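You operate a simulated robot arm through the tools that you are given. There is no shell and no other tool.

The job below is to be done with a simulated robot arm. You get a single attempt, and the scene is never put back.

Task
Grease the green sleeve on the turntable; put it in the ready tray.
Fine: turn it under the nozzle, give the green grease knob a quarter turn, then bring pocket 56 back to the orange mark; leave the purple lock rocker on Free.

It is judged by the outcome, as a careful person would: the job done as asked, and still so three seconds after it is handed in. It fails if anything else is knocked over, pushed out of place, dropped, spilled or broken.

Robot
A 7-joint arm with a two-finger parallel gripper, fixed in place. Base frame: the origin is on the floor under the middle of its stand, x ahead of it, y to its left, z up. Units: m, degrees, N and s.
It reaches about 1.247 m from its shoulder. Its first joint turns from -132.0 to 132.0 degrees. Payload 3.91 kg.
Tool frame: the origin (TCP) lies between the finger pads and is the grasp point; the fingertips stand 0.03 m ahead of it; z points along the fingers, y is the line along which they close. The gripper opens to 0.11 m. The fingers are 0.02 m wide and 0.01 m thick; the gripper's body (0.048 by 0.112 m) begins 0.055 m behind the TCP.
Orientation is that of the tool frame in the base frame, as a unit quaternion [x, y, z, w]. With the fingers straight down and closing along the base's y, the tool's x points along the base's -x, its y along +y and its z along -z.

Tools
- The arm moves only by the tool drive_tool. Its argument "moves" is a list of rows, each a list of 3 entries, a list of its own where there are three numbers: the shift along the tool's x, y, z in m, then the turn, a rotation vector about the tool's x, y, z in degrees, then the gripper command, from -1 (fully open) to 1 (shut), values between in proportion. In form: [[[x, y, z], [wx, wy, wz], jaw], ...]. A call has 1 to 20 rows; each row is the pose to reach, as a shift and turn from the pose commanded when the call began, along the tool's axes at that moment. Each row takes 0.2 s and may step no farther than 0.05 m and 8.6 degrees from the row before; otherwise, or with a gripper value out of range, the whole call is refused. A pose out of reach is approached as far as the arm can. The call stops where the force on the tool passes 40 N (or 10 N more than at its start, if that is more) or the arm is blocked; 0.2 s more then pass. The fingers move at their own pace (about 0.108 m/s each) and stop on an object; they squeeze with about 24 N. The grip force told is the motor's: it shows also when the fingers shut on nothing. Time passes only in rows, and 0.2 s behind the last, so rows that repeat a pose let the fingers close. The reply holds the time, the measured pose of the TCP, the force on the tool along the base axes, the opening and the grip force, in the units named above and with some noise, with the torque about the TCP (base axes, N m) and any sound that the robot's microphone picked up, and new pictures: "show" is both (left out), scene, wrist or none.
- Cameras (640 x 400 px; columns grow to the right, rows downward): "scene" is fixed at [0.4146, 0.5086, 1.412]; the picture's right is [-0.44, -0.90, 0.00], its down [-0.57, 0.28, -0.77] and it looks along [0.70, -0.34, -0.63] (base axes); focal length 355 px, centre (320, 200). "wrist" rides on the gripper at [0.072, 0.017, -0.103] in the tool frame; the picture's right is [-0.23, 0.97, 0.00], its down [-0.76, -0.18, -0.62] and it looks along [-0.61, -0.14, 0.78] (tool axes); focal length 222 px, centre (320, 200).
- pixel_to_xyz(camera, pixels): there is no depth. For up to 12 entries [column, row, z] of the newest picture of that camera ("zoom" is the newest enlarged one), the place [x, y] in the base frame at which the ray of that pixel passes the height z, good to about 0.002 m, but the place of the scene camera against the robot may be out by one fixed shift of up to 0.025 m in any direction. It takes no simulated time.
- inspect(camera, box): a new picture of the part [left, top, right, bottom] of that camera's present view, enlarged. It takes no simulated time.
- finish_job(): hands the job in; it is judged then, once.

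Unless the task says otherwise, let go and move clear before handing in.

The tools are called by a JSON object that holds its "op" and its "data". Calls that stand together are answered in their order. drive_tool: Moves the arm, as the interface text tells. Its arguments: {"type":"object","properties":{"moves":{"type":"array"},"show":{"type":"string","enum":["both","scene","wrist","none"]}},"required":["moves"]} The other tools are called the same way: pixel_to_xyz (camera, pixels) gives the place at which the rays of pixels pass given heights; inspect (camera, box) takes an enlarged picture of a part of a camera's view; finish_job () hands the job in.

At the start:

```text
clock: 0.0
eef_pos: [0.7024, 0.1759, 1.1728]
ee_rot: [0.0, 1.0, 0.001, 0.0]
ft_force: [0.4, 0.7, -0.1]
moment: [0.0, 0.02, 0.0]
width: 0.1102
grasp_force: 0.1
```

scene: 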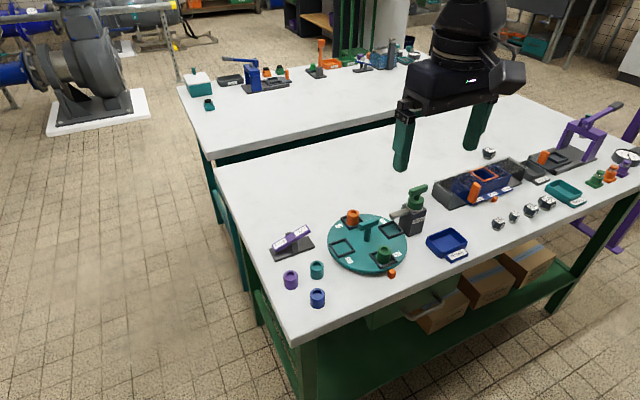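
wrist: 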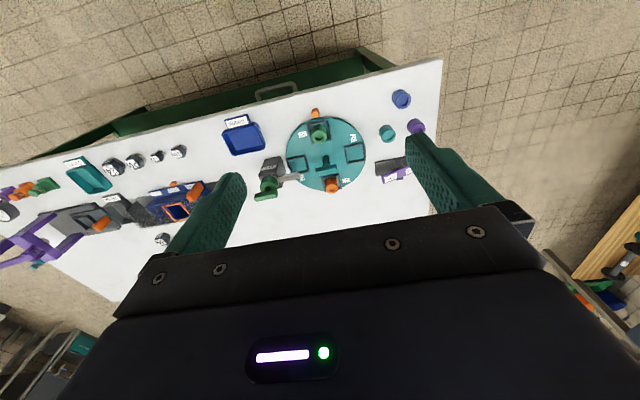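

The scene shows a teal turntable near pixel (368,243) with a green sleeve at about (383,255), a green-knobbed nozzle post at (413,210), a purple rocker at (291,240) and a blue tray at (446,243). I'll look closer at these before moving.

{"op": "inspect", "data": {"camera": "scene", "box": [260, 170, 480, 310]}}

{"op": "inspect", "data": {"camera": "wrist", "box": [220, 80, 440, 215]}}

```text
2.86 times, centred on (370, 240) of scene
```

zoom: 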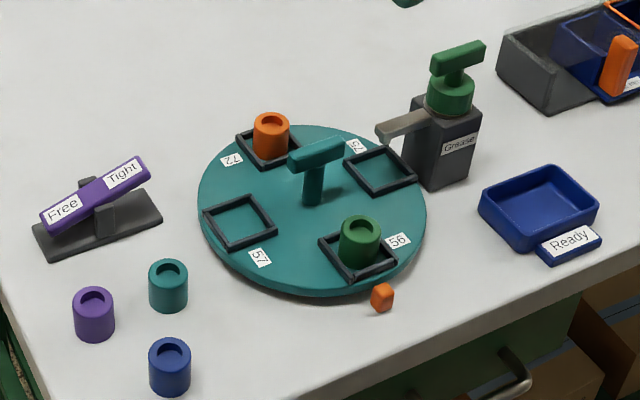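

```text
2.91 times, centred on (330, 148) of wrist
```

zoom: 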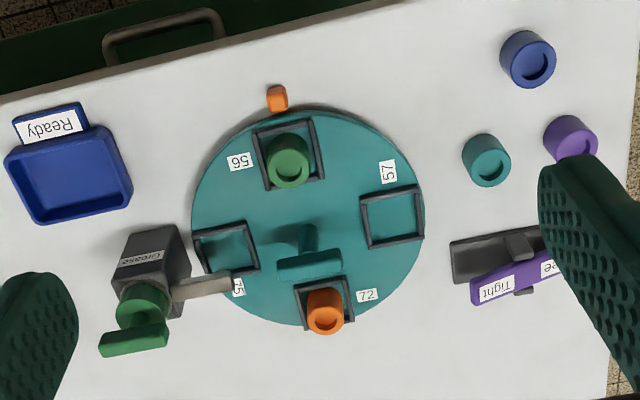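

The turntable's pocket 56 (with the green sleeve) is at the orange mark, the rocker's "Free" end looks pressed down, and the nozzle sits over pocket 75's side. I'll locate these at several guessed heights and look at the other trays.

{"op": "pixel_to_xyz", "data": {"camera": "wrist", "pixels": [[316, 109, 0.75], [316, 109, 0.85], [316, 109, 0.95], [319, 130, 0.75], [319, 130, 0.85], [319, 130, 0.95], [239, 126, 0.75], [239, 126, 0.85], [239, 126, 0.95], [402, 95, 0.75], [402, 95, 0.85], [402, 95, 0.95]]}}

{"op": "pixel_to_xyz", "data": {"camera": "scene", "pixels": [[392, 273, 0.75], [392, 273, 0.85], [392, 273, 0.95], [383, 252, 0.75], [383, 252, 0.85], [383, 252, 0.95], [446, 243, 0.75], [446, 243, 0.85], [446, 243, 0.95], [318, 298, 0.75], [318, 298, 0.85], [318, 298, 0.95]]}}

{"op": "inspect", "data": {"camera": "scene", "box": [440, 100, 640, 240]}}

{"op": "inspect", "data": {"camera": "scene", "box": [170, 30, 430, 130]}}

```text
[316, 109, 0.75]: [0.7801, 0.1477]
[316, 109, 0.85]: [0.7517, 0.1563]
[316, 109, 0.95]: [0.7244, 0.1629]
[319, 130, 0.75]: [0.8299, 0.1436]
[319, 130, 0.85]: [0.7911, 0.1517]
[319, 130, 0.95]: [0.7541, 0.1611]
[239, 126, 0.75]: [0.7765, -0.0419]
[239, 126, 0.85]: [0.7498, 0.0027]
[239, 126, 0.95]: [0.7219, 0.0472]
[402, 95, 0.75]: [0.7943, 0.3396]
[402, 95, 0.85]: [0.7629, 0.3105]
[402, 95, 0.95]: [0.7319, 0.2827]
```

```text
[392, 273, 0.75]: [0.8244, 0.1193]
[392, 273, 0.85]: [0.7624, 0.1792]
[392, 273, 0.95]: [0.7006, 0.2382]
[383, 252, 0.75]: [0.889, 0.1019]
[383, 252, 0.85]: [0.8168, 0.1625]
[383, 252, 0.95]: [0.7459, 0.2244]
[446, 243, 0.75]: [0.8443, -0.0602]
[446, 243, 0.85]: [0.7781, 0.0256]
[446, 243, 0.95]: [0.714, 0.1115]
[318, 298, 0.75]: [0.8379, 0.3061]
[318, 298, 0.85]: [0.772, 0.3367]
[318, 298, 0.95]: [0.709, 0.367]
```

```text
2.86 times, centred on (540, 170) of scene
```

zoom: 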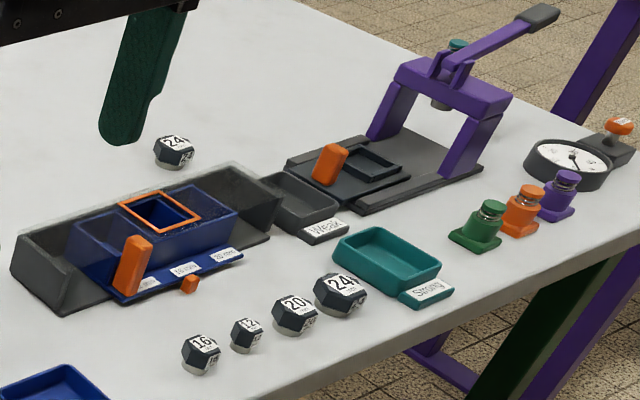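

```text
2.46 times, centred on (300, 80) of scene
```

zoom: 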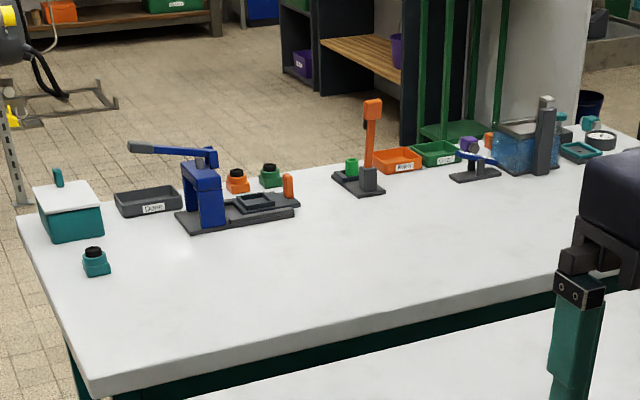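

The pictures put the bench at roughly z≈0.8–0.85. I'll move to a second viewpoint lower and slightly back, so I can triangulate heights with the wrist camera alone.

{"op": "drive_tool", "data": {"moves": [[[0.02, 0, 0.04], [0, 0, 0], -1], [[0.04, 0, 0.08], [0, 0, 0], -1], [[0.06, 0, 0.12], [0, 0, 0], -1], [[0.06, 0, 0.12], [0, 0, 0], -1]]}}

```text
clock: 1.0
eef_pos: [0.6434, 0.1768, 1.0532]
ee_rot: [0.0, 1.0, 0.001, 0.0]
ft_force: [-0.8, 0.2, -0.1]
moment: [-0.01, 0.01, -0.02]
width: 0.11
grasp_force: 0.0
```

scene: 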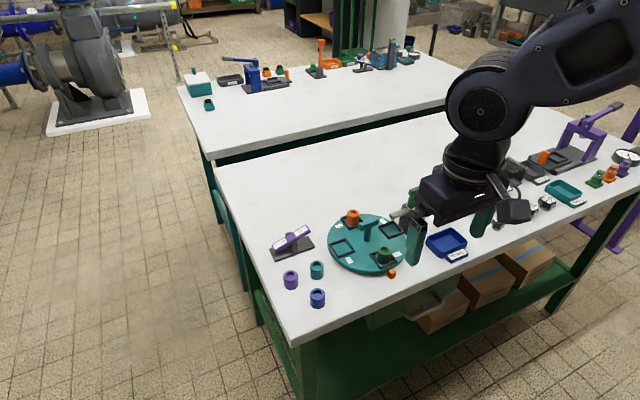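
wrist: 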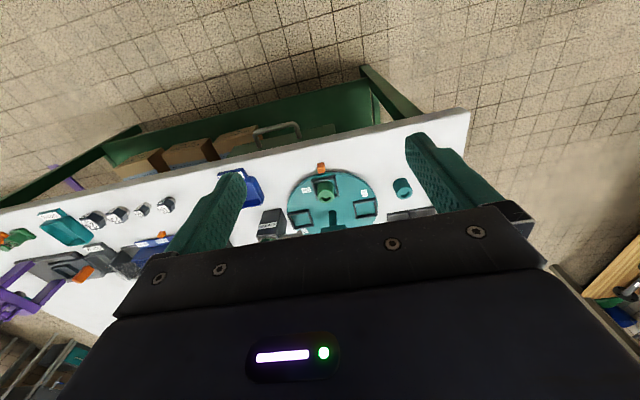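

The closer view puts the turntable at (335,200) and partly behind the gripper, but the orange mark (320,168) and sleeve (326,185) are visible. I'll triangulate from these.

{"op": "inspect", "data": {"camera": "wrist", "box": [220, 130, 420, 250]}}

{"op": "inspect", "data": {"camera": "scene", "box": [320, 190, 480, 290]}}

```text
3.20 times, centred on (320, 190) of wrist
```

zoom: 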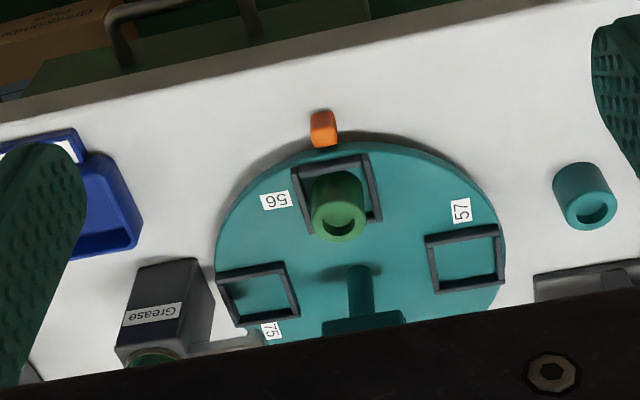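

```text
4.00 times, centred on (400, 240) of scene
```

zoom: 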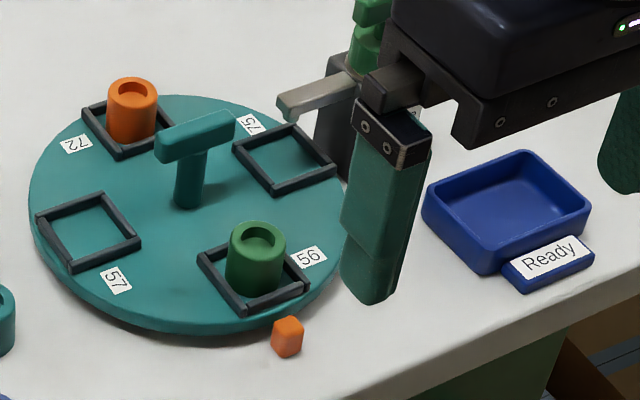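

Triangulating the 56/57 labels and the mark gives the turntable top at z≈0.82 and the bench at about 0.80. I'll go up and forward so that the turntable falls in the clear upper part of the wrist view.

{"op": "drive_tool", "data": {"moves": [[[-0.045, 0, -0.01], [0, 0, 0], -1], [[-0.09, 0, -0.02], [0, 0, 0], -1], [[-0.135, 0, -0.03], [0, 0, 0], -1], [[-0.16, 0, -0.03], [0, 0, 0], -1], [[-0.16, 0, -0.03], [0, 0, 0], -1]]}}

```text
clock: 2.2
eef_pos: [0.8043, 0.1743, 1.0843]
ee_rot: [0.001, 1.0, -0.001, 0.0]
ft_force: [-0.4, -0.7, 0.8]
moment: [-0.01, 0.0, -0.02]
width: 0.1103
grasp_force: 0.1
```

scene: 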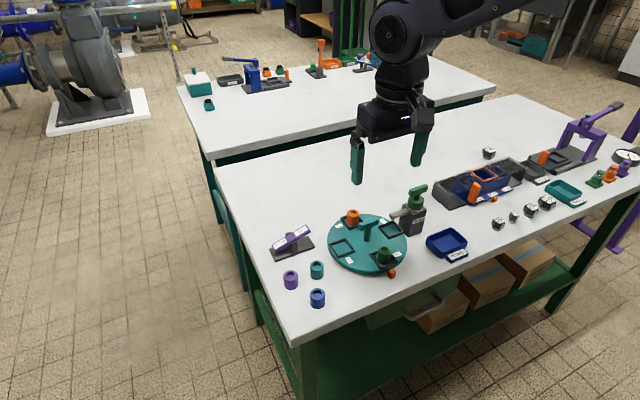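
wrist: 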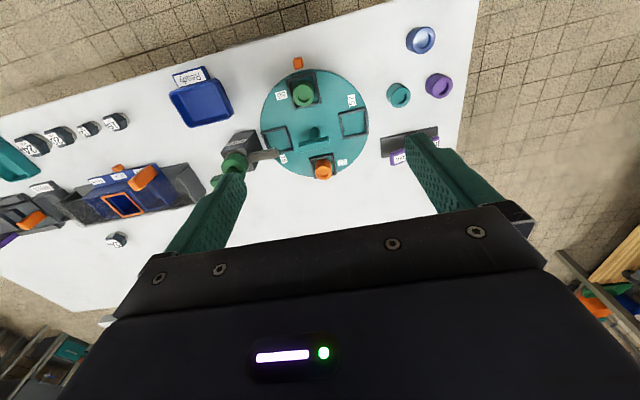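

{"op": "inspect", "data": {"camera": "wrist", "box": [220, 40, 380, 190]}}

{"op": "inspect", "data": {"camera": "scene", "box": [260, 170, 480, 310]}}

```text
2.67 times, centred on (300, 115) of wrist
```

zoom: 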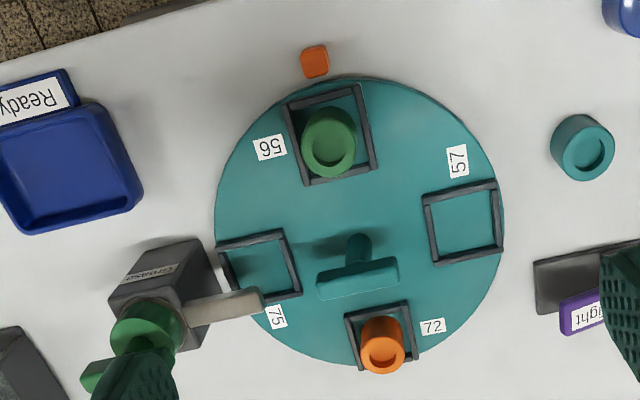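

```text
2.86 times, centred on (370, 240) of scene
```

zoom: 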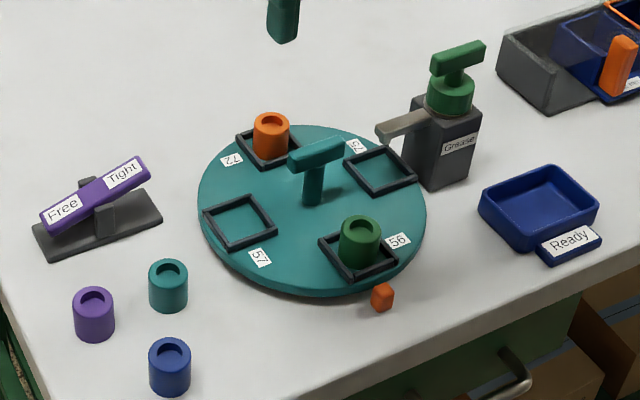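

The turntable, sleeve, handle and nozzle are clear in this view. I'll convert the key wrist pixels to base positions at plausible heights.

{"op": "pixel_to_xyz", "data": {"camera": "wrist", "pixels": [[354.9, 132.1, 0.82], [344.1, 90.6, 0.825], [363.6, 165.6, 0.825], [394, 123.3, 0.825], [317.5, 140.5, 0.825], [337.7, 63.3, 0.81], [354.3, 142, 0.87], [354.3, 142, 0.9], [343.5, 90, 0.85], [343.5, 90, 0.87], [246, 106, 0.8], [246, 106, 0.82]]}}

{"op": "inspect", "data": {"camera": "wrist", "box": [310, 110, 390, 180]}}

{"op": "inspect", "data": {"camera": "wrist", "box": [200, 115, 300, 185]}}

```text
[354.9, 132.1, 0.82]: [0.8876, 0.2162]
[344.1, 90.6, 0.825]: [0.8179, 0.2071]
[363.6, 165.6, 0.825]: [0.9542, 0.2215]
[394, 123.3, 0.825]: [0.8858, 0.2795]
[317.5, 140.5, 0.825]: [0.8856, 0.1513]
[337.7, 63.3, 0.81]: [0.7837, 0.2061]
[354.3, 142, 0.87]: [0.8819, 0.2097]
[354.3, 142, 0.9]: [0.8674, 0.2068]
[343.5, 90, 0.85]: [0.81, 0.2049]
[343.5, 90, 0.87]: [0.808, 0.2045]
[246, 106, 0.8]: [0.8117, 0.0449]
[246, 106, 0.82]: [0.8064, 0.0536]
```

```text
5.71 times, centred on (350, 145) of wrist
```

zoom: 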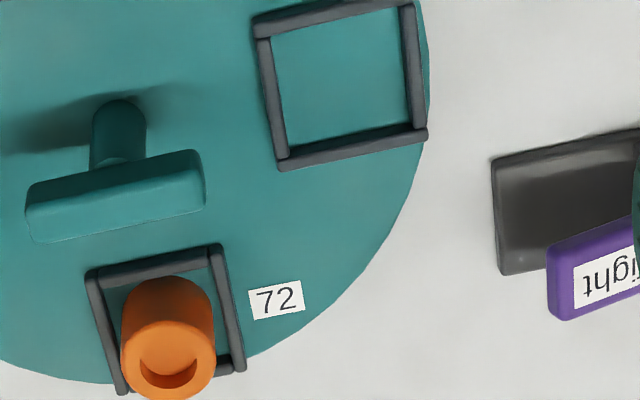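

```text
5.71 times, centred on (250, 150) of wrist
```

zoom: 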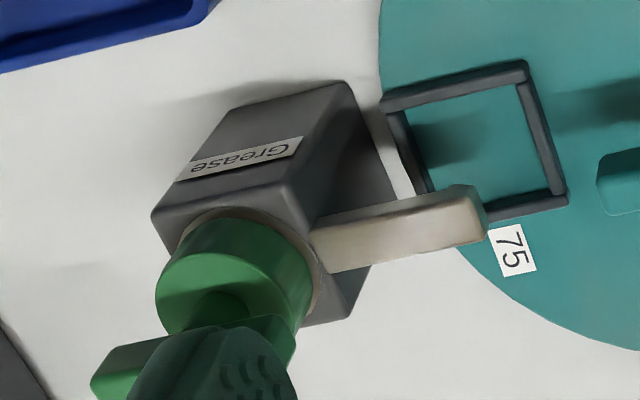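

My earlier pixel conversion used the wrong left edge (the zoom spans from column 180), so I'll redo the query with corrected wrist pixels.

{"op": "pixel_to_xyz", "data": {"camera": "wrist", "pixels": [[314.9, 132.1, 0.822], [304.1, 90.6, 0.827], [323.6, 165.6, 0.827], [354, 123.3, 0.827], [277.5, 140.5, 0.827], [297.7, 63.3, 0.81], [314, 142.5, 0.88], [314, 142.5, 0.9], [302.6, 97, 0.86], [302.6, 97, 0.88], [206, 100, 0.8], [206, 100, 0.82]]}}

{"op": "pixel_to_xyz", "data": {"camera": "wrist", "pixels": [[299.5, 145, 0.88], [329, 138.5, 0.88], [299.5, 145, 0.9], [329, 138.5, 0.9], [276, 153, 0.86], [276, 153, 0.88], [276, 153, 0.9], [276, 153, 0.92], [235, 160, 0.92], [235, 160, 0.94], [235, 160, 0.96], [235, 160, 0.98]]}}

```text
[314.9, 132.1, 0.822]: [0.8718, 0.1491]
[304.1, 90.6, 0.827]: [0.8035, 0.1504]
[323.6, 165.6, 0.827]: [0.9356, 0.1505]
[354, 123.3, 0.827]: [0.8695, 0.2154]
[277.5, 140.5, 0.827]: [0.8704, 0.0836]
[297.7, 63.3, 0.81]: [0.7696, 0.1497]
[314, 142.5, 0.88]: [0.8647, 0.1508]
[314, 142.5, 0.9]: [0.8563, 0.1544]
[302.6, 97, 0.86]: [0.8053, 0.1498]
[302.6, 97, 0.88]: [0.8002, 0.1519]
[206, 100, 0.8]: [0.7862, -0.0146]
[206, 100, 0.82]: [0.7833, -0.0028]
```

```text
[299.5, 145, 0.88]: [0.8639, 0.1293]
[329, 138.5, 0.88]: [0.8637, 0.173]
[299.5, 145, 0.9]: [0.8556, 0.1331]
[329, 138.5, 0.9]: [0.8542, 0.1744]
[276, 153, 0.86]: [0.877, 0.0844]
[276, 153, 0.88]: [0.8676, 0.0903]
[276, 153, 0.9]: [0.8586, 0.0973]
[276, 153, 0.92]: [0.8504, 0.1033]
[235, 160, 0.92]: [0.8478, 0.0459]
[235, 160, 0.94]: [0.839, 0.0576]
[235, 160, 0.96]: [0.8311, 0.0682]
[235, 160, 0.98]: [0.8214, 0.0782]
```

Corrected: turntable centre ≈(0.870,0.150), pocket 56 at (0.8035,0.150), mark at (0.770,0.150), and pocket 75 under the nozzle at (0.870,0.084), so the turntable needs +90° (counter-clockwise from above). I'll turn the wrist 90° clockwise, so the fingers close along x across both T-bars, and get a nearer look.

{"op": "drive_tool", "data": {"moves": [[[-0.005, -0.008, 0.002], [0, 0, 8.18], -1], [[-0.01, -0.016, 0.004], [0, 0, 16.36], -1], [[-0.015, -0.024, 0.006], [0, 0, 24.55], -1], [[-0.02, -0.032, 0.008], [0, 0, 32.73], -1], [[-0.025, -0.04, 0.01], [0, 0, 40.91], -1], [[-0.03, -0.048, 0.012], [0, 0, 49.09], -1], [[-0.035, -0.056, 0.014], [0, 0, 57.27], -1], [[-0.04, -0.064, 0.016], [0, 0, 65.45], -1], [[-0.045, -0.072, 0.018], [0, 0, 73.64], -1], [[-0.05, -0.08, 0.02], [0, 0, 81.82], -1], [[-0.056, -0.084, 0.022], [0, 0, 90], -1], [[-0.056, -0.084, 0.022], [0, 0, 90], -1]]}}

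```text
clock: 4.8
eef_pos: [0.8593, 0.0912, 1.0616]
ee_rot: [0.708, 0.706, 0.0, 0.0]
ft_force: [0.3, -0.1, 0.6]
moment: [0.02, 0.01, 0.0]
width: 0.1101
grasp_force: 0.0
```

scene: 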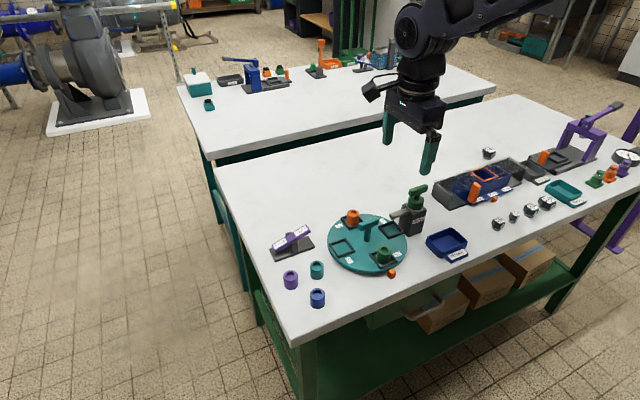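
wrist: 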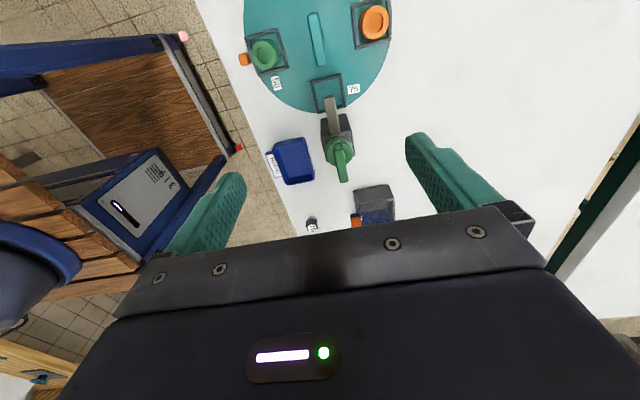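

The fingers now close along x, and the wrist camera looks down on the knob (340,155) and handle (316,38). I'll zoom in on both.

{"op": "inspect", "data": {"camera": "wrist", "box": [230, 0, 400, 106]}}

{"op": "inspect", "data": {"camera": "wrist", "box": [280, 90, 408, 170]}}

```text
3.76 times, centred on (315, 53) of wrist
```

zoom: 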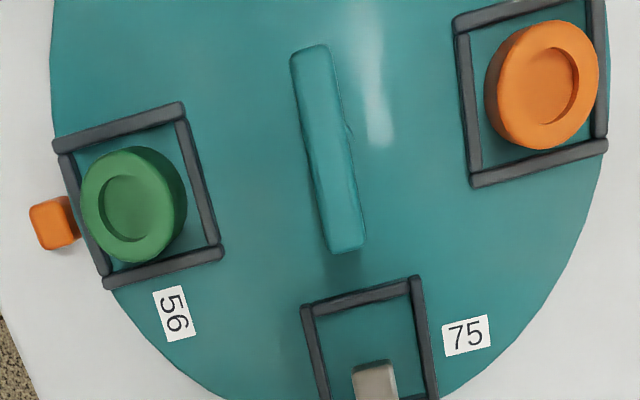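

```text
5.00 times, centred on (344, 130) of wrist
```

zoom: 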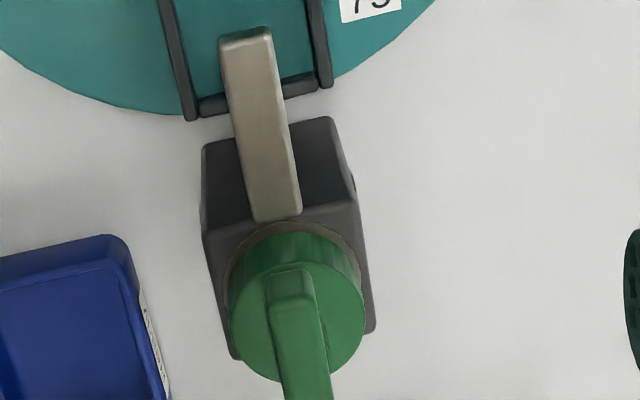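

{"op": "pixel_to_xyz", "data": {"camera": "wrist", "pixels": [[317.1, 39.3, 0.87], [317.1, 39.3, 0.89], [312.1, 12.7, 0.87], [322.4, 65.9, 0.87], [312.1, 12.7, 0.89], [322.4, 65.9, 0.89], [263.5, 53.5, 0.86], [263.5, 53.5, 0.84], [275.2, 51.8, 0.827], [321.5, 90, 0.827], [244, 59, 0.81], [244, 59, 0.82]]}}

{"op": "pixel_to_xyz", "data": {"camera": "wrist", "pixels": [[329.5, 96.5, 0.87], [329.5, 96.5, 0.89], [338, 146, 0.92], [338, 146, 0.94], [338, 146, 0.96], [344, 181, 0.94], [344, 181, 0.96], [320.5, 119, 0.8], [347.5, 113.5, 0.8], [337.5, 144, 0.9], [336, 91, 0.88], [325, 98, 0.88]]}}

{"op": "inspect", "data": {"camera": "wrist", "box": [290, 120, 400, 190]}}

{"op": "inspect", "data": {"camera": "scene", "box": [340, 175, 440, 240]}}

```text
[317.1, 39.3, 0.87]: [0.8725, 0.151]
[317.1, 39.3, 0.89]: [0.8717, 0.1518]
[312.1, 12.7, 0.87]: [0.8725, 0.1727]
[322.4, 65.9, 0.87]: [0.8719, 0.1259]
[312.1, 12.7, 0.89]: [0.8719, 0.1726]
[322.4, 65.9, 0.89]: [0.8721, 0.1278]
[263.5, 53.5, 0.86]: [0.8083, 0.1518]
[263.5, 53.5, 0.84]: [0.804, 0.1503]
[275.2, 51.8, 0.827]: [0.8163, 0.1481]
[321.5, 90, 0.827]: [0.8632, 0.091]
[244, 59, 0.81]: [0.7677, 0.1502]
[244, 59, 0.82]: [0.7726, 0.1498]
```

```text
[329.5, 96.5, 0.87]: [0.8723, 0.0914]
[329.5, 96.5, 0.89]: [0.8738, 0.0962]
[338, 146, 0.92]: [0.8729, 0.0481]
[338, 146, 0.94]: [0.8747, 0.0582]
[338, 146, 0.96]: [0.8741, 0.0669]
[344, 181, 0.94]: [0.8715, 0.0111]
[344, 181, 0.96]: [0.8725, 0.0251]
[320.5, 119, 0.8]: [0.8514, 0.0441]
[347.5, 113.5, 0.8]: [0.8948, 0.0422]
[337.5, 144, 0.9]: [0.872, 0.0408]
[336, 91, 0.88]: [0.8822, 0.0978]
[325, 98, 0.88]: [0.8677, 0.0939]
```

```text
5.71 times, centred on (345, 155) of wrist
```

zoom: 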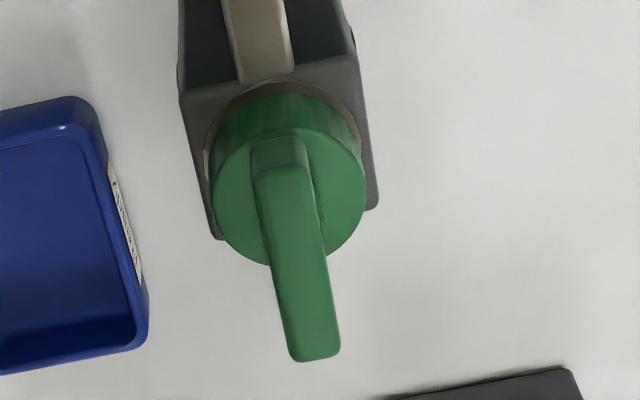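

```text
6.15 times, centred on (390, 208) of scene
```

zoom: 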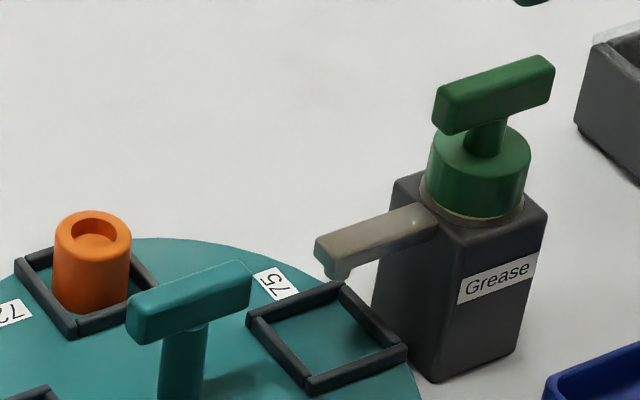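

The handle bar is at x≈0.872, y 0.126–0.173, with its top near z≈0.87–0.88; the dispenser is around (0.873, 0.02). I'll query more pixels on the knob bar to fix its height and centre.

{"op": "pixel_to_xyz", "data": {"camera": "wrist", "pixels": [[341.9, 166.4, 0.94], [341.9, 166.4, 0.96], [341.9, 166.4, 0.98], [338.6, 150.6, 0.94], [338.6, 150.6, 0.96], [338.6, 150.6, 0.98], [344.7, 182.2, 0.94], [344.7, 182.2, 0.96], [344.7, 182.2, 0.98], [339.8, 153.3, 0.9], [339.8, 153.3, 0.92], [339.8, 153.3, 0.94]]}}

{"op": "pixel_to_xyz", "data": {"camera": "scene", "pixels": [[392, 274, 0.81], [417.5, 189.6, 0.94], [417.5, 189.6, 0.96], [417.5, 189.6, 0.98], [368.5, 224, 0.86], [368.5, 224, 0.88], [368.5, 224, 0.9], [415, 208, 0.9], [415, 208, 0.92], [415, 208, 0.94]]}}

```text
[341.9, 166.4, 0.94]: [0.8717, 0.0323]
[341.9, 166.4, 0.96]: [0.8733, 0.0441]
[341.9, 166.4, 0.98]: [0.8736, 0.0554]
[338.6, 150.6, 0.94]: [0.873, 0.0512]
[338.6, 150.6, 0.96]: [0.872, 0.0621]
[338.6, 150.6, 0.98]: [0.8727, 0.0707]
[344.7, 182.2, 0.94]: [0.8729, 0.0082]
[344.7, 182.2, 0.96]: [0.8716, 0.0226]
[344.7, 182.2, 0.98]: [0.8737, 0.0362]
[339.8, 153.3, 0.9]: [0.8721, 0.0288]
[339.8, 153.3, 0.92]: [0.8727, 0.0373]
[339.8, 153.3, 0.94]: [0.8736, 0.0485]
```

```text
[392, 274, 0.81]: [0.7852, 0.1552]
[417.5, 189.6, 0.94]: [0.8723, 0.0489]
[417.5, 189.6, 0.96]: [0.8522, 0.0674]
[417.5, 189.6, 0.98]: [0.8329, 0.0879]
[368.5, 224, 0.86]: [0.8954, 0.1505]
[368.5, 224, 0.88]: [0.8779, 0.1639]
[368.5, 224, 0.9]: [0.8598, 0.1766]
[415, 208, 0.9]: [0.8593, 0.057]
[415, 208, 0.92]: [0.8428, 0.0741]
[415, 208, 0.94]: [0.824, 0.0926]
```

The knob bar centres near (0.873, 0.030) with its top at z≈0.937, and the handle bar near (0.872, 0.150) with its top at z≈0.877. I'll narrow the jaws to about 0.05 and hover above the handle bar to check alignment.

{"op": "drive_tool", "data": {"moves": [[[0.03, 0.006, 0.02], [0, 0, 0], 0.1], [[0.0588, 0.0127, 0.04], [0, 0, 0], 0.1], [[0.0588, 0.0127, 0.075], [0, 0, 0], 0.1], [[0.0588, 0.0127, 0.11], [0, 0, 0], 0.1], [[0.0588, 0.0127, 0.11], [0, 0, 0], 0.1]]}}

{"op": "inspect", "data": {"camera": "wrist", "box": [220, 60, 420, 185]}}

{"op": "inspect", "data": {"camera": "scene", "box": [300, 150, 460, 250]}}

```text
clock: 6.0
eef_pos: [0.8715, 0.1497, 0.9523]
ee_rot: [0.707, 0.707, 0.0, 0.0]
ft_force: [0.7, 0.0, 0.4]
moment: [-0.01, 0.01, 0.02]
width: 0.0493
grasp_force: 0.2
```

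scene: 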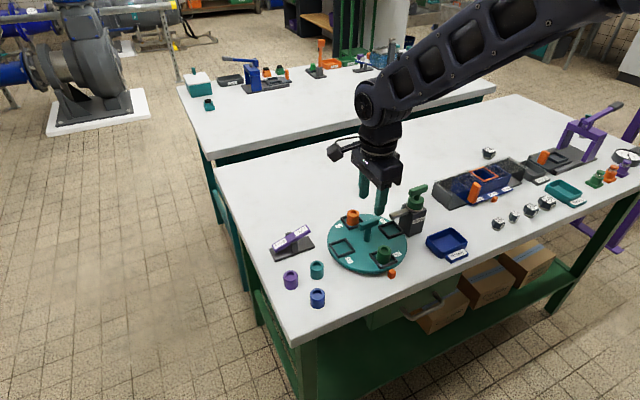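
wrist: 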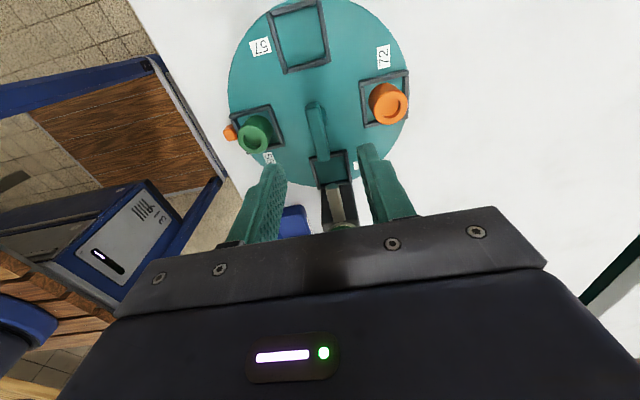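

```text
3.20 times, centred on (320, 122) of wrist
```

zoom: 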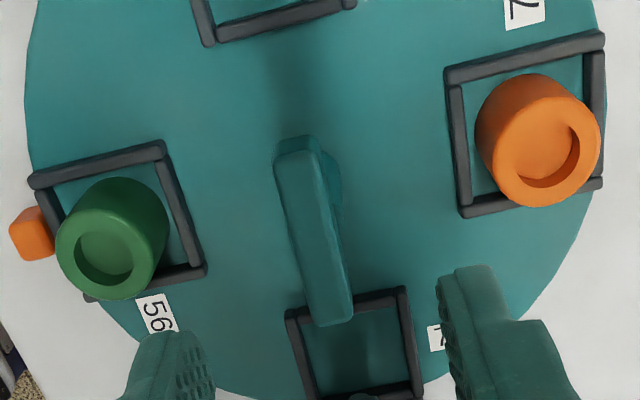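

```text
4.00 times, centred on (380, 200) of scene
```

zoom: 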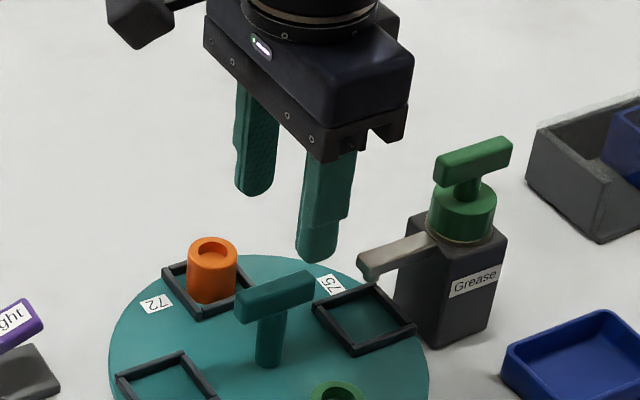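

{"op": "pixel_to_xyz", "data": {"camera": "wrist", "pixels": [[318.4, 134.5, 0.86], [318.4, 134.5, 0.87], [318.4, 134.5, 0.88], [312.8, 109.5, 0.87], [312.8, 109.5, 0.88], [324.7, 159.5, 0.87], [324.7, 159.5, 0.88], [264, 136.5, 0.86]]}}

```text
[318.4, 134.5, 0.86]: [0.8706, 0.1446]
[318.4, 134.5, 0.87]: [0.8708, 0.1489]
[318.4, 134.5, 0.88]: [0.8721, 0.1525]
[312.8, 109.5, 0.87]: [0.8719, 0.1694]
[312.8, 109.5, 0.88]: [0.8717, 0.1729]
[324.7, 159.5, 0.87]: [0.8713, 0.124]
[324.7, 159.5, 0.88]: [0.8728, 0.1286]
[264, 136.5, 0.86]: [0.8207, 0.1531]
```

The bar centre reads (0.8715, 0.150) with its top around z≈0.873, straight under the TCP. I'll descend to z≈0.868 and close on the bar.

{"op": "drive_tool", "data": {"moves": [[[0, 0, 0.03], [0, 0, 0], 0.1], [[0, 0, 0.055], [0, 0, 0], 0.1], [[0, 0, 0.07], [0, 0, 0], 0.1], [[0, 0, 0.084], [0, 0, 0], 0.1], [[0, 0, 0.084], [0, 0, 0], 0.1], [[0, 0, 0.084], [0, 0, 0], 0.5], [[0, 0, 0.084], [0, 0, 0], 1], [[0, 0, 0.084], [0, 0, 0], 1], [[0, 0, 0.084], [0, 0, 0], 1]]}}

{"op": "inspect", "data": {"camera": "scene", "box": [300, 170, 460, 280]}}

```text
clock: 8.0
eef_pos: [0.8701, 0.1505, 0.8665]
ee_rot: [0.707, 0.707, -0.001, -0.001]
ft_force: [-27.4, -3.4, 2.4]
moment: [0.11, -0.29, 0.01]
width: 0.0158
grasp_force: 45.0
```

scene: 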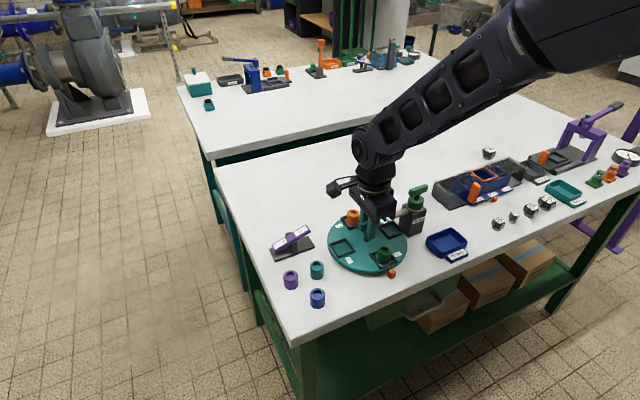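
wrist: 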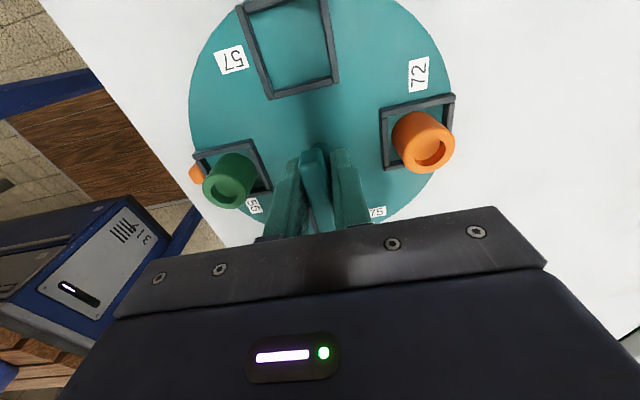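

```text
3.64 times, centred on (380, 225) of scene
```

zoom: 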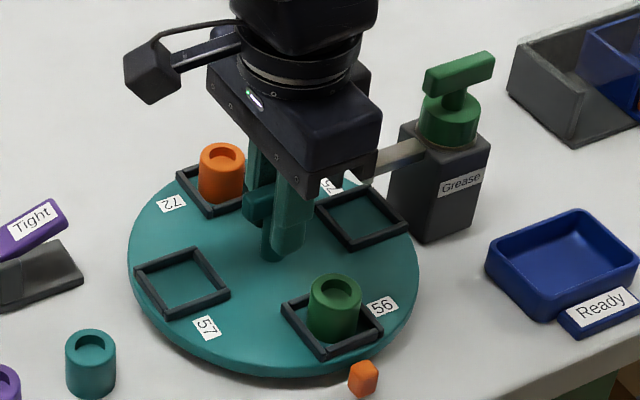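

The bar is gripped (width 0.0158), but a side force of −27 N in x shows my command is about 1.5 mm off the handle axis at x≈0.870. I'll shift to relieve it before turning.

{"op": "drive_tool", "data": {"moves": [[[0, -0.0007, 0], [0, 0, 0], 1], [[0, -0.0014, 0], [0, 0, 0], 1], [[0, -0.0014, 0], [0, 0, 0], 1]], "show": "none"}}

```text
clock: 8.8
eef_pos: [0.8716, 0.1498, 0.8669]
ee_rot: [0.707, 0.707, 0.001, 0.001]
ft_force: [-5.1, 2.1, -13.2]
moment: [-0.48, 0.64, 0.01]
width: 0.0158
grasp_force: 44.8
```

The side load dropped to −5 N. I'll turn a small amount counter-clockwise (−tool z) first, to feel whether the table is free.

{"op": "drive_tool", "data": {"moves": [[[0, 0, 0], [0, 0, -4], 1], [[0, 0, 0], [0, 0, -8], 1], [[0, 0, 0], [0, 0, -12], 1], [[0, 0, 0], [0, 0, -12], 1]]}}

{"op": "inspect", "data": {"camera": "scene", "box": [260, 170, 460, 290]}}

```text
clock: 9.8
eef_pos: [0.8709, 0.151, 0.8672]
ee_rot: [0.628, 0.778, 0.0, 0.001]
ft_force: [-3.2, 2.5, -22.4]
moment: [0.25, -0.61, 0.01]
width: 0.0156
grasp_force: 44.9
```

scene: 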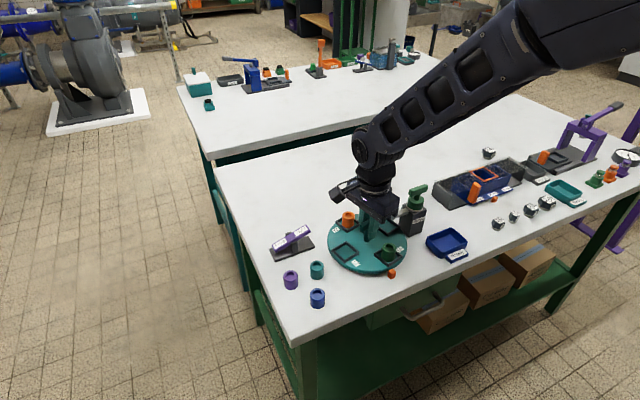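
wrist: 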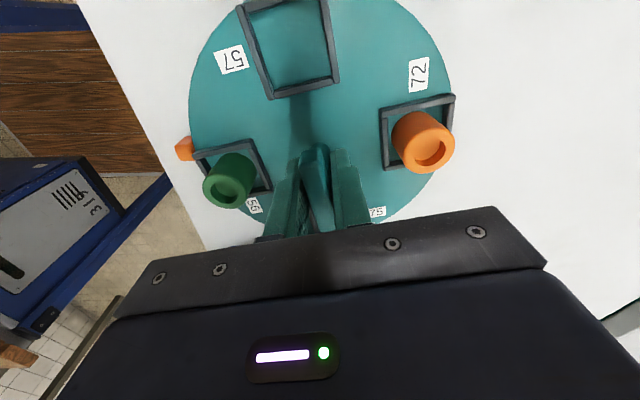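

```text
3.20 times, centred on (360, 230) of scene
```

zoom: 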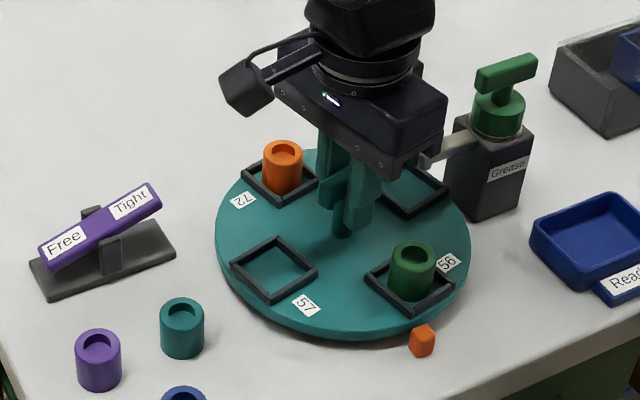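

The table turns freely with the gripper (mark now apart from pocket 56), with negligible twist torque; a −22 N vertical pull has built up, so I'll ease down 1 mm while turning on.

{"op": "drive_tool", "data": {"moves": [[[0, 0, 0.0005], [0, 0, -5], 1], [[0, 0, 0.001], [0, 0, -11], 1], [[0, 0, 0.001], [0, 0, -17], 1], [[0, 0, 0.001], [0, 0, -23], 1], [[0, 0, 0.001], [0, 0, -29], 1], [[0, 0, 0.001], [0, 0, -35], 1], [[0, 0, 0.001], [0, 0, -35], 1]], "show": "scene"}}

```text
clock: 11.4
eef_pos: [0.8698, 0.1503, 0.8665]
ee_rot: [0.366, 0.931, 0.0, 0.0]
ft_force: [-17.9, -0.7, 5.9]
moment: [0.02, 1.11, 0.03]
width: 0.0157
grasp_force: 45.2
```

scene: 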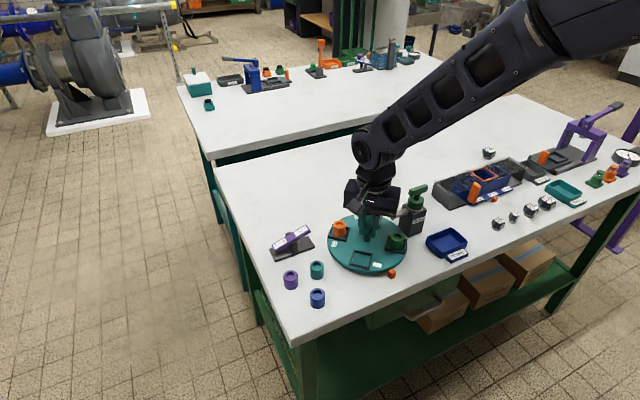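

The turn is at 47° with the sleeve now near the nozzle side (397,242). I'll ease the −18 N side load slightly and turn the remaining 43°.

{"op": "drive_tool", "data": {"moves": [[[0.0003, -0.0003, 0], [0, 0, -5], 1], [[0.0006, -0.0005, 0], [0, 0, -11], 1], [[0.0006, -0.0005, 0], [0, 0, -17], 1], [[0.0006, -0.0005, 0], [0, 0, -23], 1], [[0.0006, -0.0005, 0], [0, 0, -29], 1], [[0.0006, -0.0005, 0], [0, 0, -35], 1], [[0.0006, -0.0005, 0], [0, 0, -40], 1], [[0.0006, -0.0005, 0], [0, 0, -43], 1], [[0.0006, -0.0005, 0], [0, 0, -43], 1]]}}

{"op": "inspect", "data": {"camera": "wrist", "box": [200, 40, 440, 190]}}

{"op": "inspect", "data": {"camera": "scene", "box": [300, 180, 460, 280]}}

```text
clock: 13.4
eef_pos: [0.8691, 0.1499, 0.8667]
ee_rot: [-0.001, 1.0, 0.0, 0.002]
ft_force: [-5.2, 0.8, 19.9]
moment: [0.53, -0.3, 0.05]
width: 0.0156
grasp_force: 44.6
```

scene: 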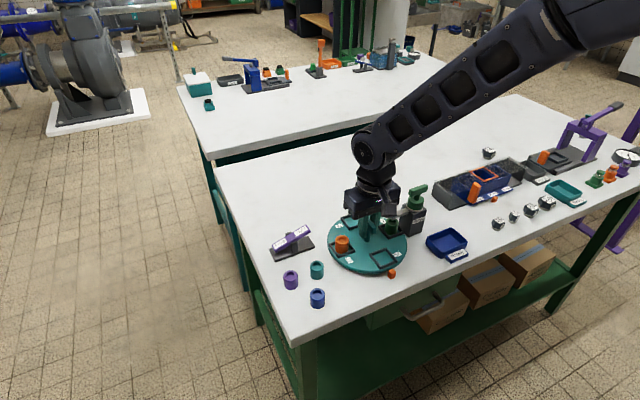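
wrist: 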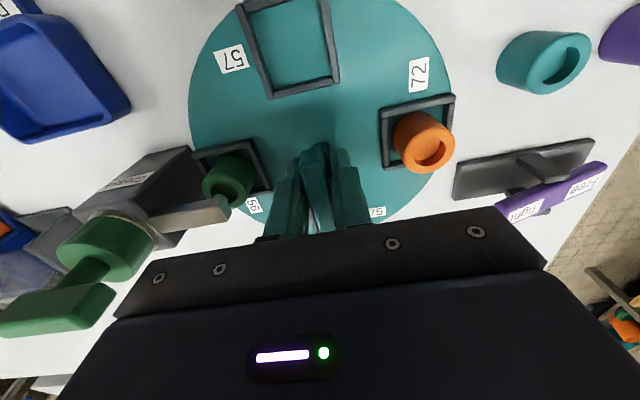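

```text
2.67 times, centred on (320, 115) of wrist
```

zoom: 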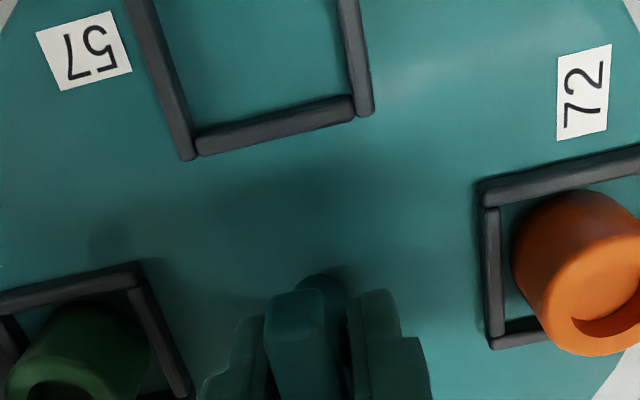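

```text
4.00 times, centred on (380, 230) of scene
```

zoom: 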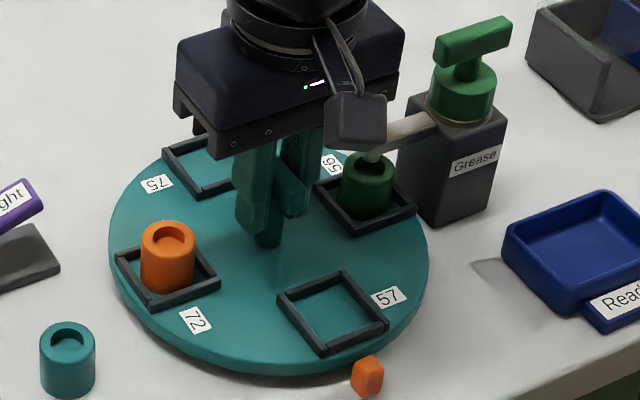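

The sleeve is under the nozzle with pocket 57 now at the mark (367,375 in the zoom). I'll take off the small vertical load, open the jaws to about 0.05, and rise straight up.

{"op": "drive_tool", "data": {"moves": [[[0, 0, -0.0007], [0, 0, 0], 1], [[0, 0, -0.0007], [0, 0, 0], 0.6], [[0, 0, -0.0007], [0, 0, 0], 0.3], [[0, 0, -0.0007], [0, 0, 0], 0.15], [[0, 0, -0.0007], [0, 0, 0], 0.1], [[0, 0, -0.03], [0, 0, 0], 0.1], [[0, 0, -0.065], [0, 0, 0], 0.1], [[0, 0, -0.11], [0, 0, 0], 0.1], [[0, 0, -0.15], [0, 0, 0], 0.1], [[0, 0, -0.15], [0, 0, 0], 0.1]]}}

{"op": "inspect", "data": {"camera": "wrist", "box": [200, 40, 440, 190]}}

{"op": "inspect", "data": {"camera": "scene", "box": [300, 180, 460, 280]}}

```text
clock: 15.6
eef_pos: [0.8692, 0.1499, 1.017]
ee_rot: [0.0, 1.0, 0.0, 0.0]
ft_force: [-0.7, 0.7, -0.7]
moment: [-0.02, -0.01, 0.01]
width: 0.0495
grasp_force: 0.1
```

scene: 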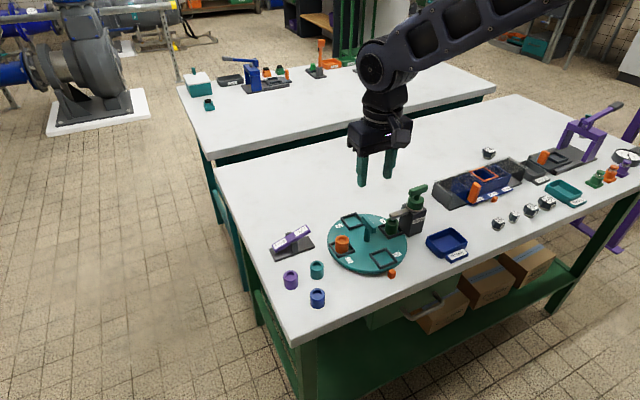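
wrist: 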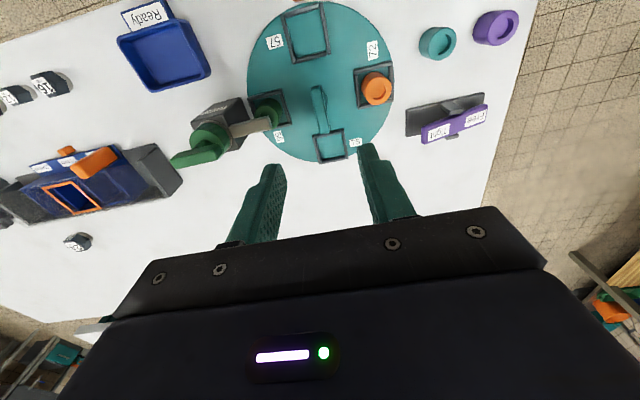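

```text
2.67 times, centred on (320, 115) of wrist
```

zoom: 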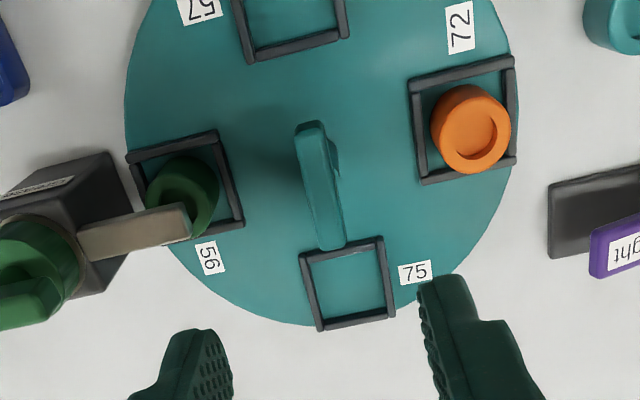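

```text
4.00 times, centred on (380, 230) of scene
```

zoom: 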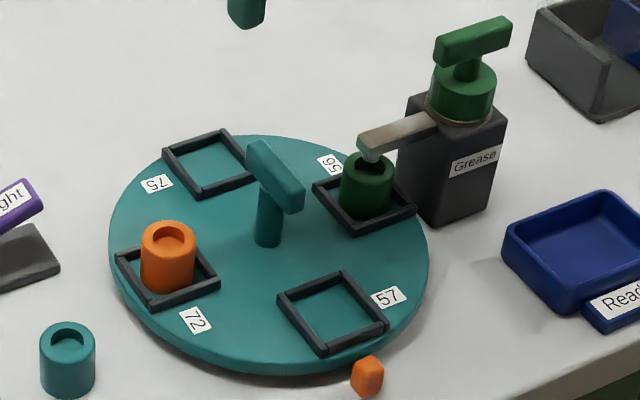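

The table stayed put after release, with the nozzle tip right over the sleeve's bore. I'll check the pocket angles and refine the knob location from this view.

{"op": "pixel_to_xyz", "data": {"camera": "wrist", "pixels": [[374, 84.6, 0.827], [269.4, 110.1, 0.827], [330.5, 146.5, 0.827], [307, 33, 0.827], [304, 6, 0.81]]}}

{"op": "inspect", "data": {"camera": "wrist", "box": [160, 80, 290, 170]}}

```text
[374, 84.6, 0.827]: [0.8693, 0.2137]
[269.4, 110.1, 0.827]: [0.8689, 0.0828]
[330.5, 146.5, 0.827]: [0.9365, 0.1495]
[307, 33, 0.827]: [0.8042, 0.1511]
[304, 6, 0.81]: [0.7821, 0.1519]
```

```text
4.44 times, centred on (225, 125) of wrist
```

zoom: 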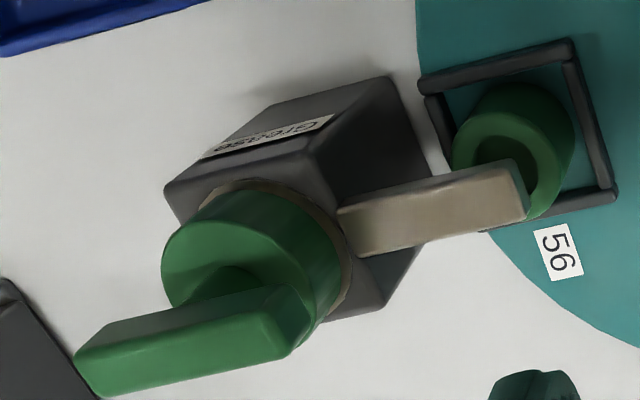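

{"op": "pixel_to_xyz", "data": {"camera": "wrist", "pixels": [[194.9, 159.9, 0.92], [194.9, 159.9, 0.93], [194.9, 159.9, 0.94], [194.9, 159.9, 0.95], [173.8, 164.4, 0.935], [215.9, 155.4, 0.935], [211.6, 140.4, 0.905]]}}

```text
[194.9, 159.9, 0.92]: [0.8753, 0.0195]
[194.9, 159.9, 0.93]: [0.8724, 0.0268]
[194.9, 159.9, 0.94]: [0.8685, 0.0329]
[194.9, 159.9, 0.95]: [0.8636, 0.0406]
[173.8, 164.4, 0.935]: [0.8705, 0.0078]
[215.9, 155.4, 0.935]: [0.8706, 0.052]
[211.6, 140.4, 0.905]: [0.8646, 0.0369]
```

Pockets sit at exact quarter positions, and the knob bar centres near (0.870, 0.0285) with its top at z≈0.934. I'll move over it at z≈1.02 while turning the wrist back +90° so the fingers straddle the bar along x.

{"op": "drive_tool", "data": {"moves": [[[0, -0.011, 0], [0, 0, 8.18], 0.1], [[0, -0.022, 0], [0, 0, 16.36], 0.1], [[0, -0.033, 0], [0, 0, 24.55], 0.1], [[0, -0.044, 0], [0, 0, 32.73], 0.1], [[0, -0.055, 0], [0, 0, 40.91], 0.1], [[0, -0.066, 0], [0, 0, 49.09], 0.1], [[0, -0.077, 0], [0, 0, 57.27], 0.1], [[0, -0.088, 0], [0, 0, 65.45], 0.1], [[0, -0.099, 0], [0, 0, 73.64], 0.1], [[0, -0.11, 0], [0, 0, 81.82], 0.1], [[-0.0007, -0.1215, 0], [0, 0, 90], 0.1], [[-0.0007, -0.1215, 0], [0, 0, 90], 0.1]]}}

{"op": "inspect", "data": {"camera": "wrist", "box": [220, 60, 420, 185]}}

{"op": "inspect", "data": {"camera": "scene", "box": [340, 130, 500, 240]}}

```text
clock: 18.2
eef_pos: [0.8691, 0.028, 1.0159]
ee_rot: [0.708, 0.706, 0.0, 0.0]
ft_force: [0.1, -0.3, 0.1]
moment: [0.0, 0.0, -0.02]
width: 0.0495
grasp_force: 0.1
```

scene: 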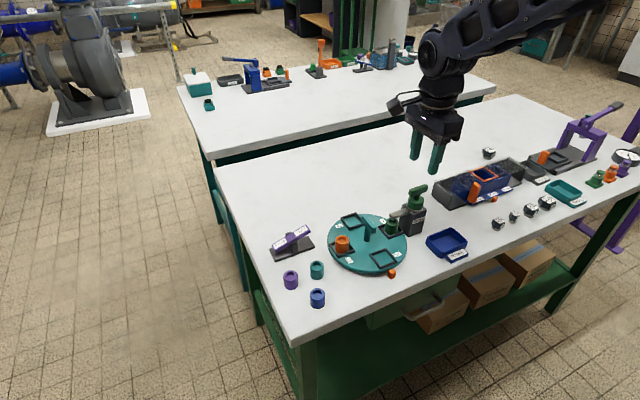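
wrist: 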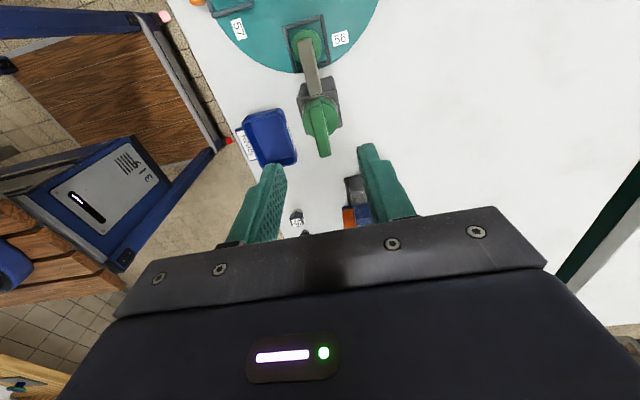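

```text
3.20 times, centred on (320, 122) of wrist
```

zoom: 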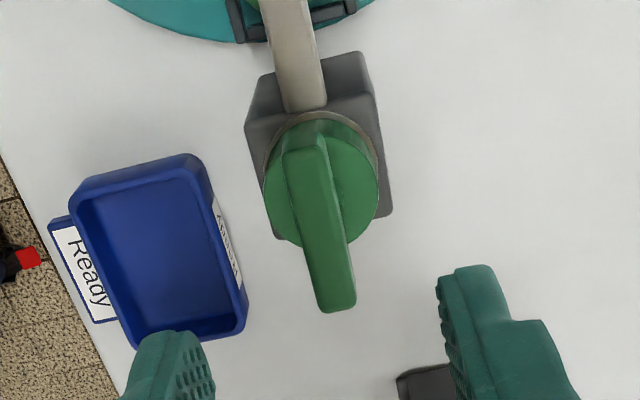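

```text
3.64 times, centred on (420, 185) of scene
```

zoom: 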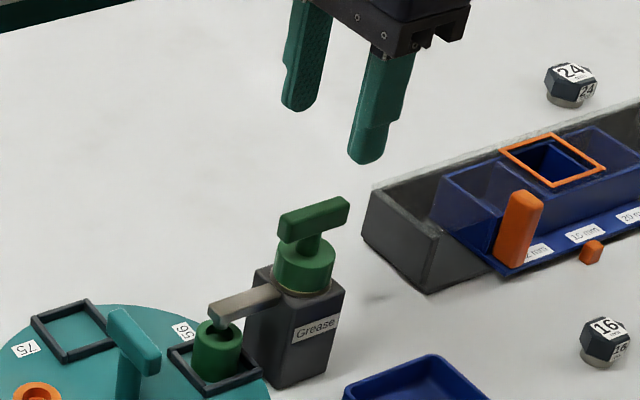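

{"op": "pixel_to_xyz", "data": {"camera": "wrist", "pixels": [[319.4, 129.8, 0.93], [319.4, 129.8, 0.935], [319.4, 129.8, 0.94], [314.5, 104.5, 0.935], [325.5, 155, 0.935], [269.5, 137.5, 0.805], [269.5, 137.5, 0.81], [246.5, 128, 0.83], [284, 109, 0.83], [296, 157, 0.83], [262.5, 168, 0.83]]}}

```text
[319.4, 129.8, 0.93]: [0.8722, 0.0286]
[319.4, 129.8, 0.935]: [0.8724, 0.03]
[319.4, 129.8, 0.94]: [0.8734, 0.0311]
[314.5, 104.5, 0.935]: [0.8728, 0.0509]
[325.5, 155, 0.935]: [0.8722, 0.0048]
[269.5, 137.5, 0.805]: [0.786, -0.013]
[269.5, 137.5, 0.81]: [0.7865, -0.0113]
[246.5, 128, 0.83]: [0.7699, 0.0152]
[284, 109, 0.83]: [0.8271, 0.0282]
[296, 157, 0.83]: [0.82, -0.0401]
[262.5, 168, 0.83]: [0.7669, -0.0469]
```

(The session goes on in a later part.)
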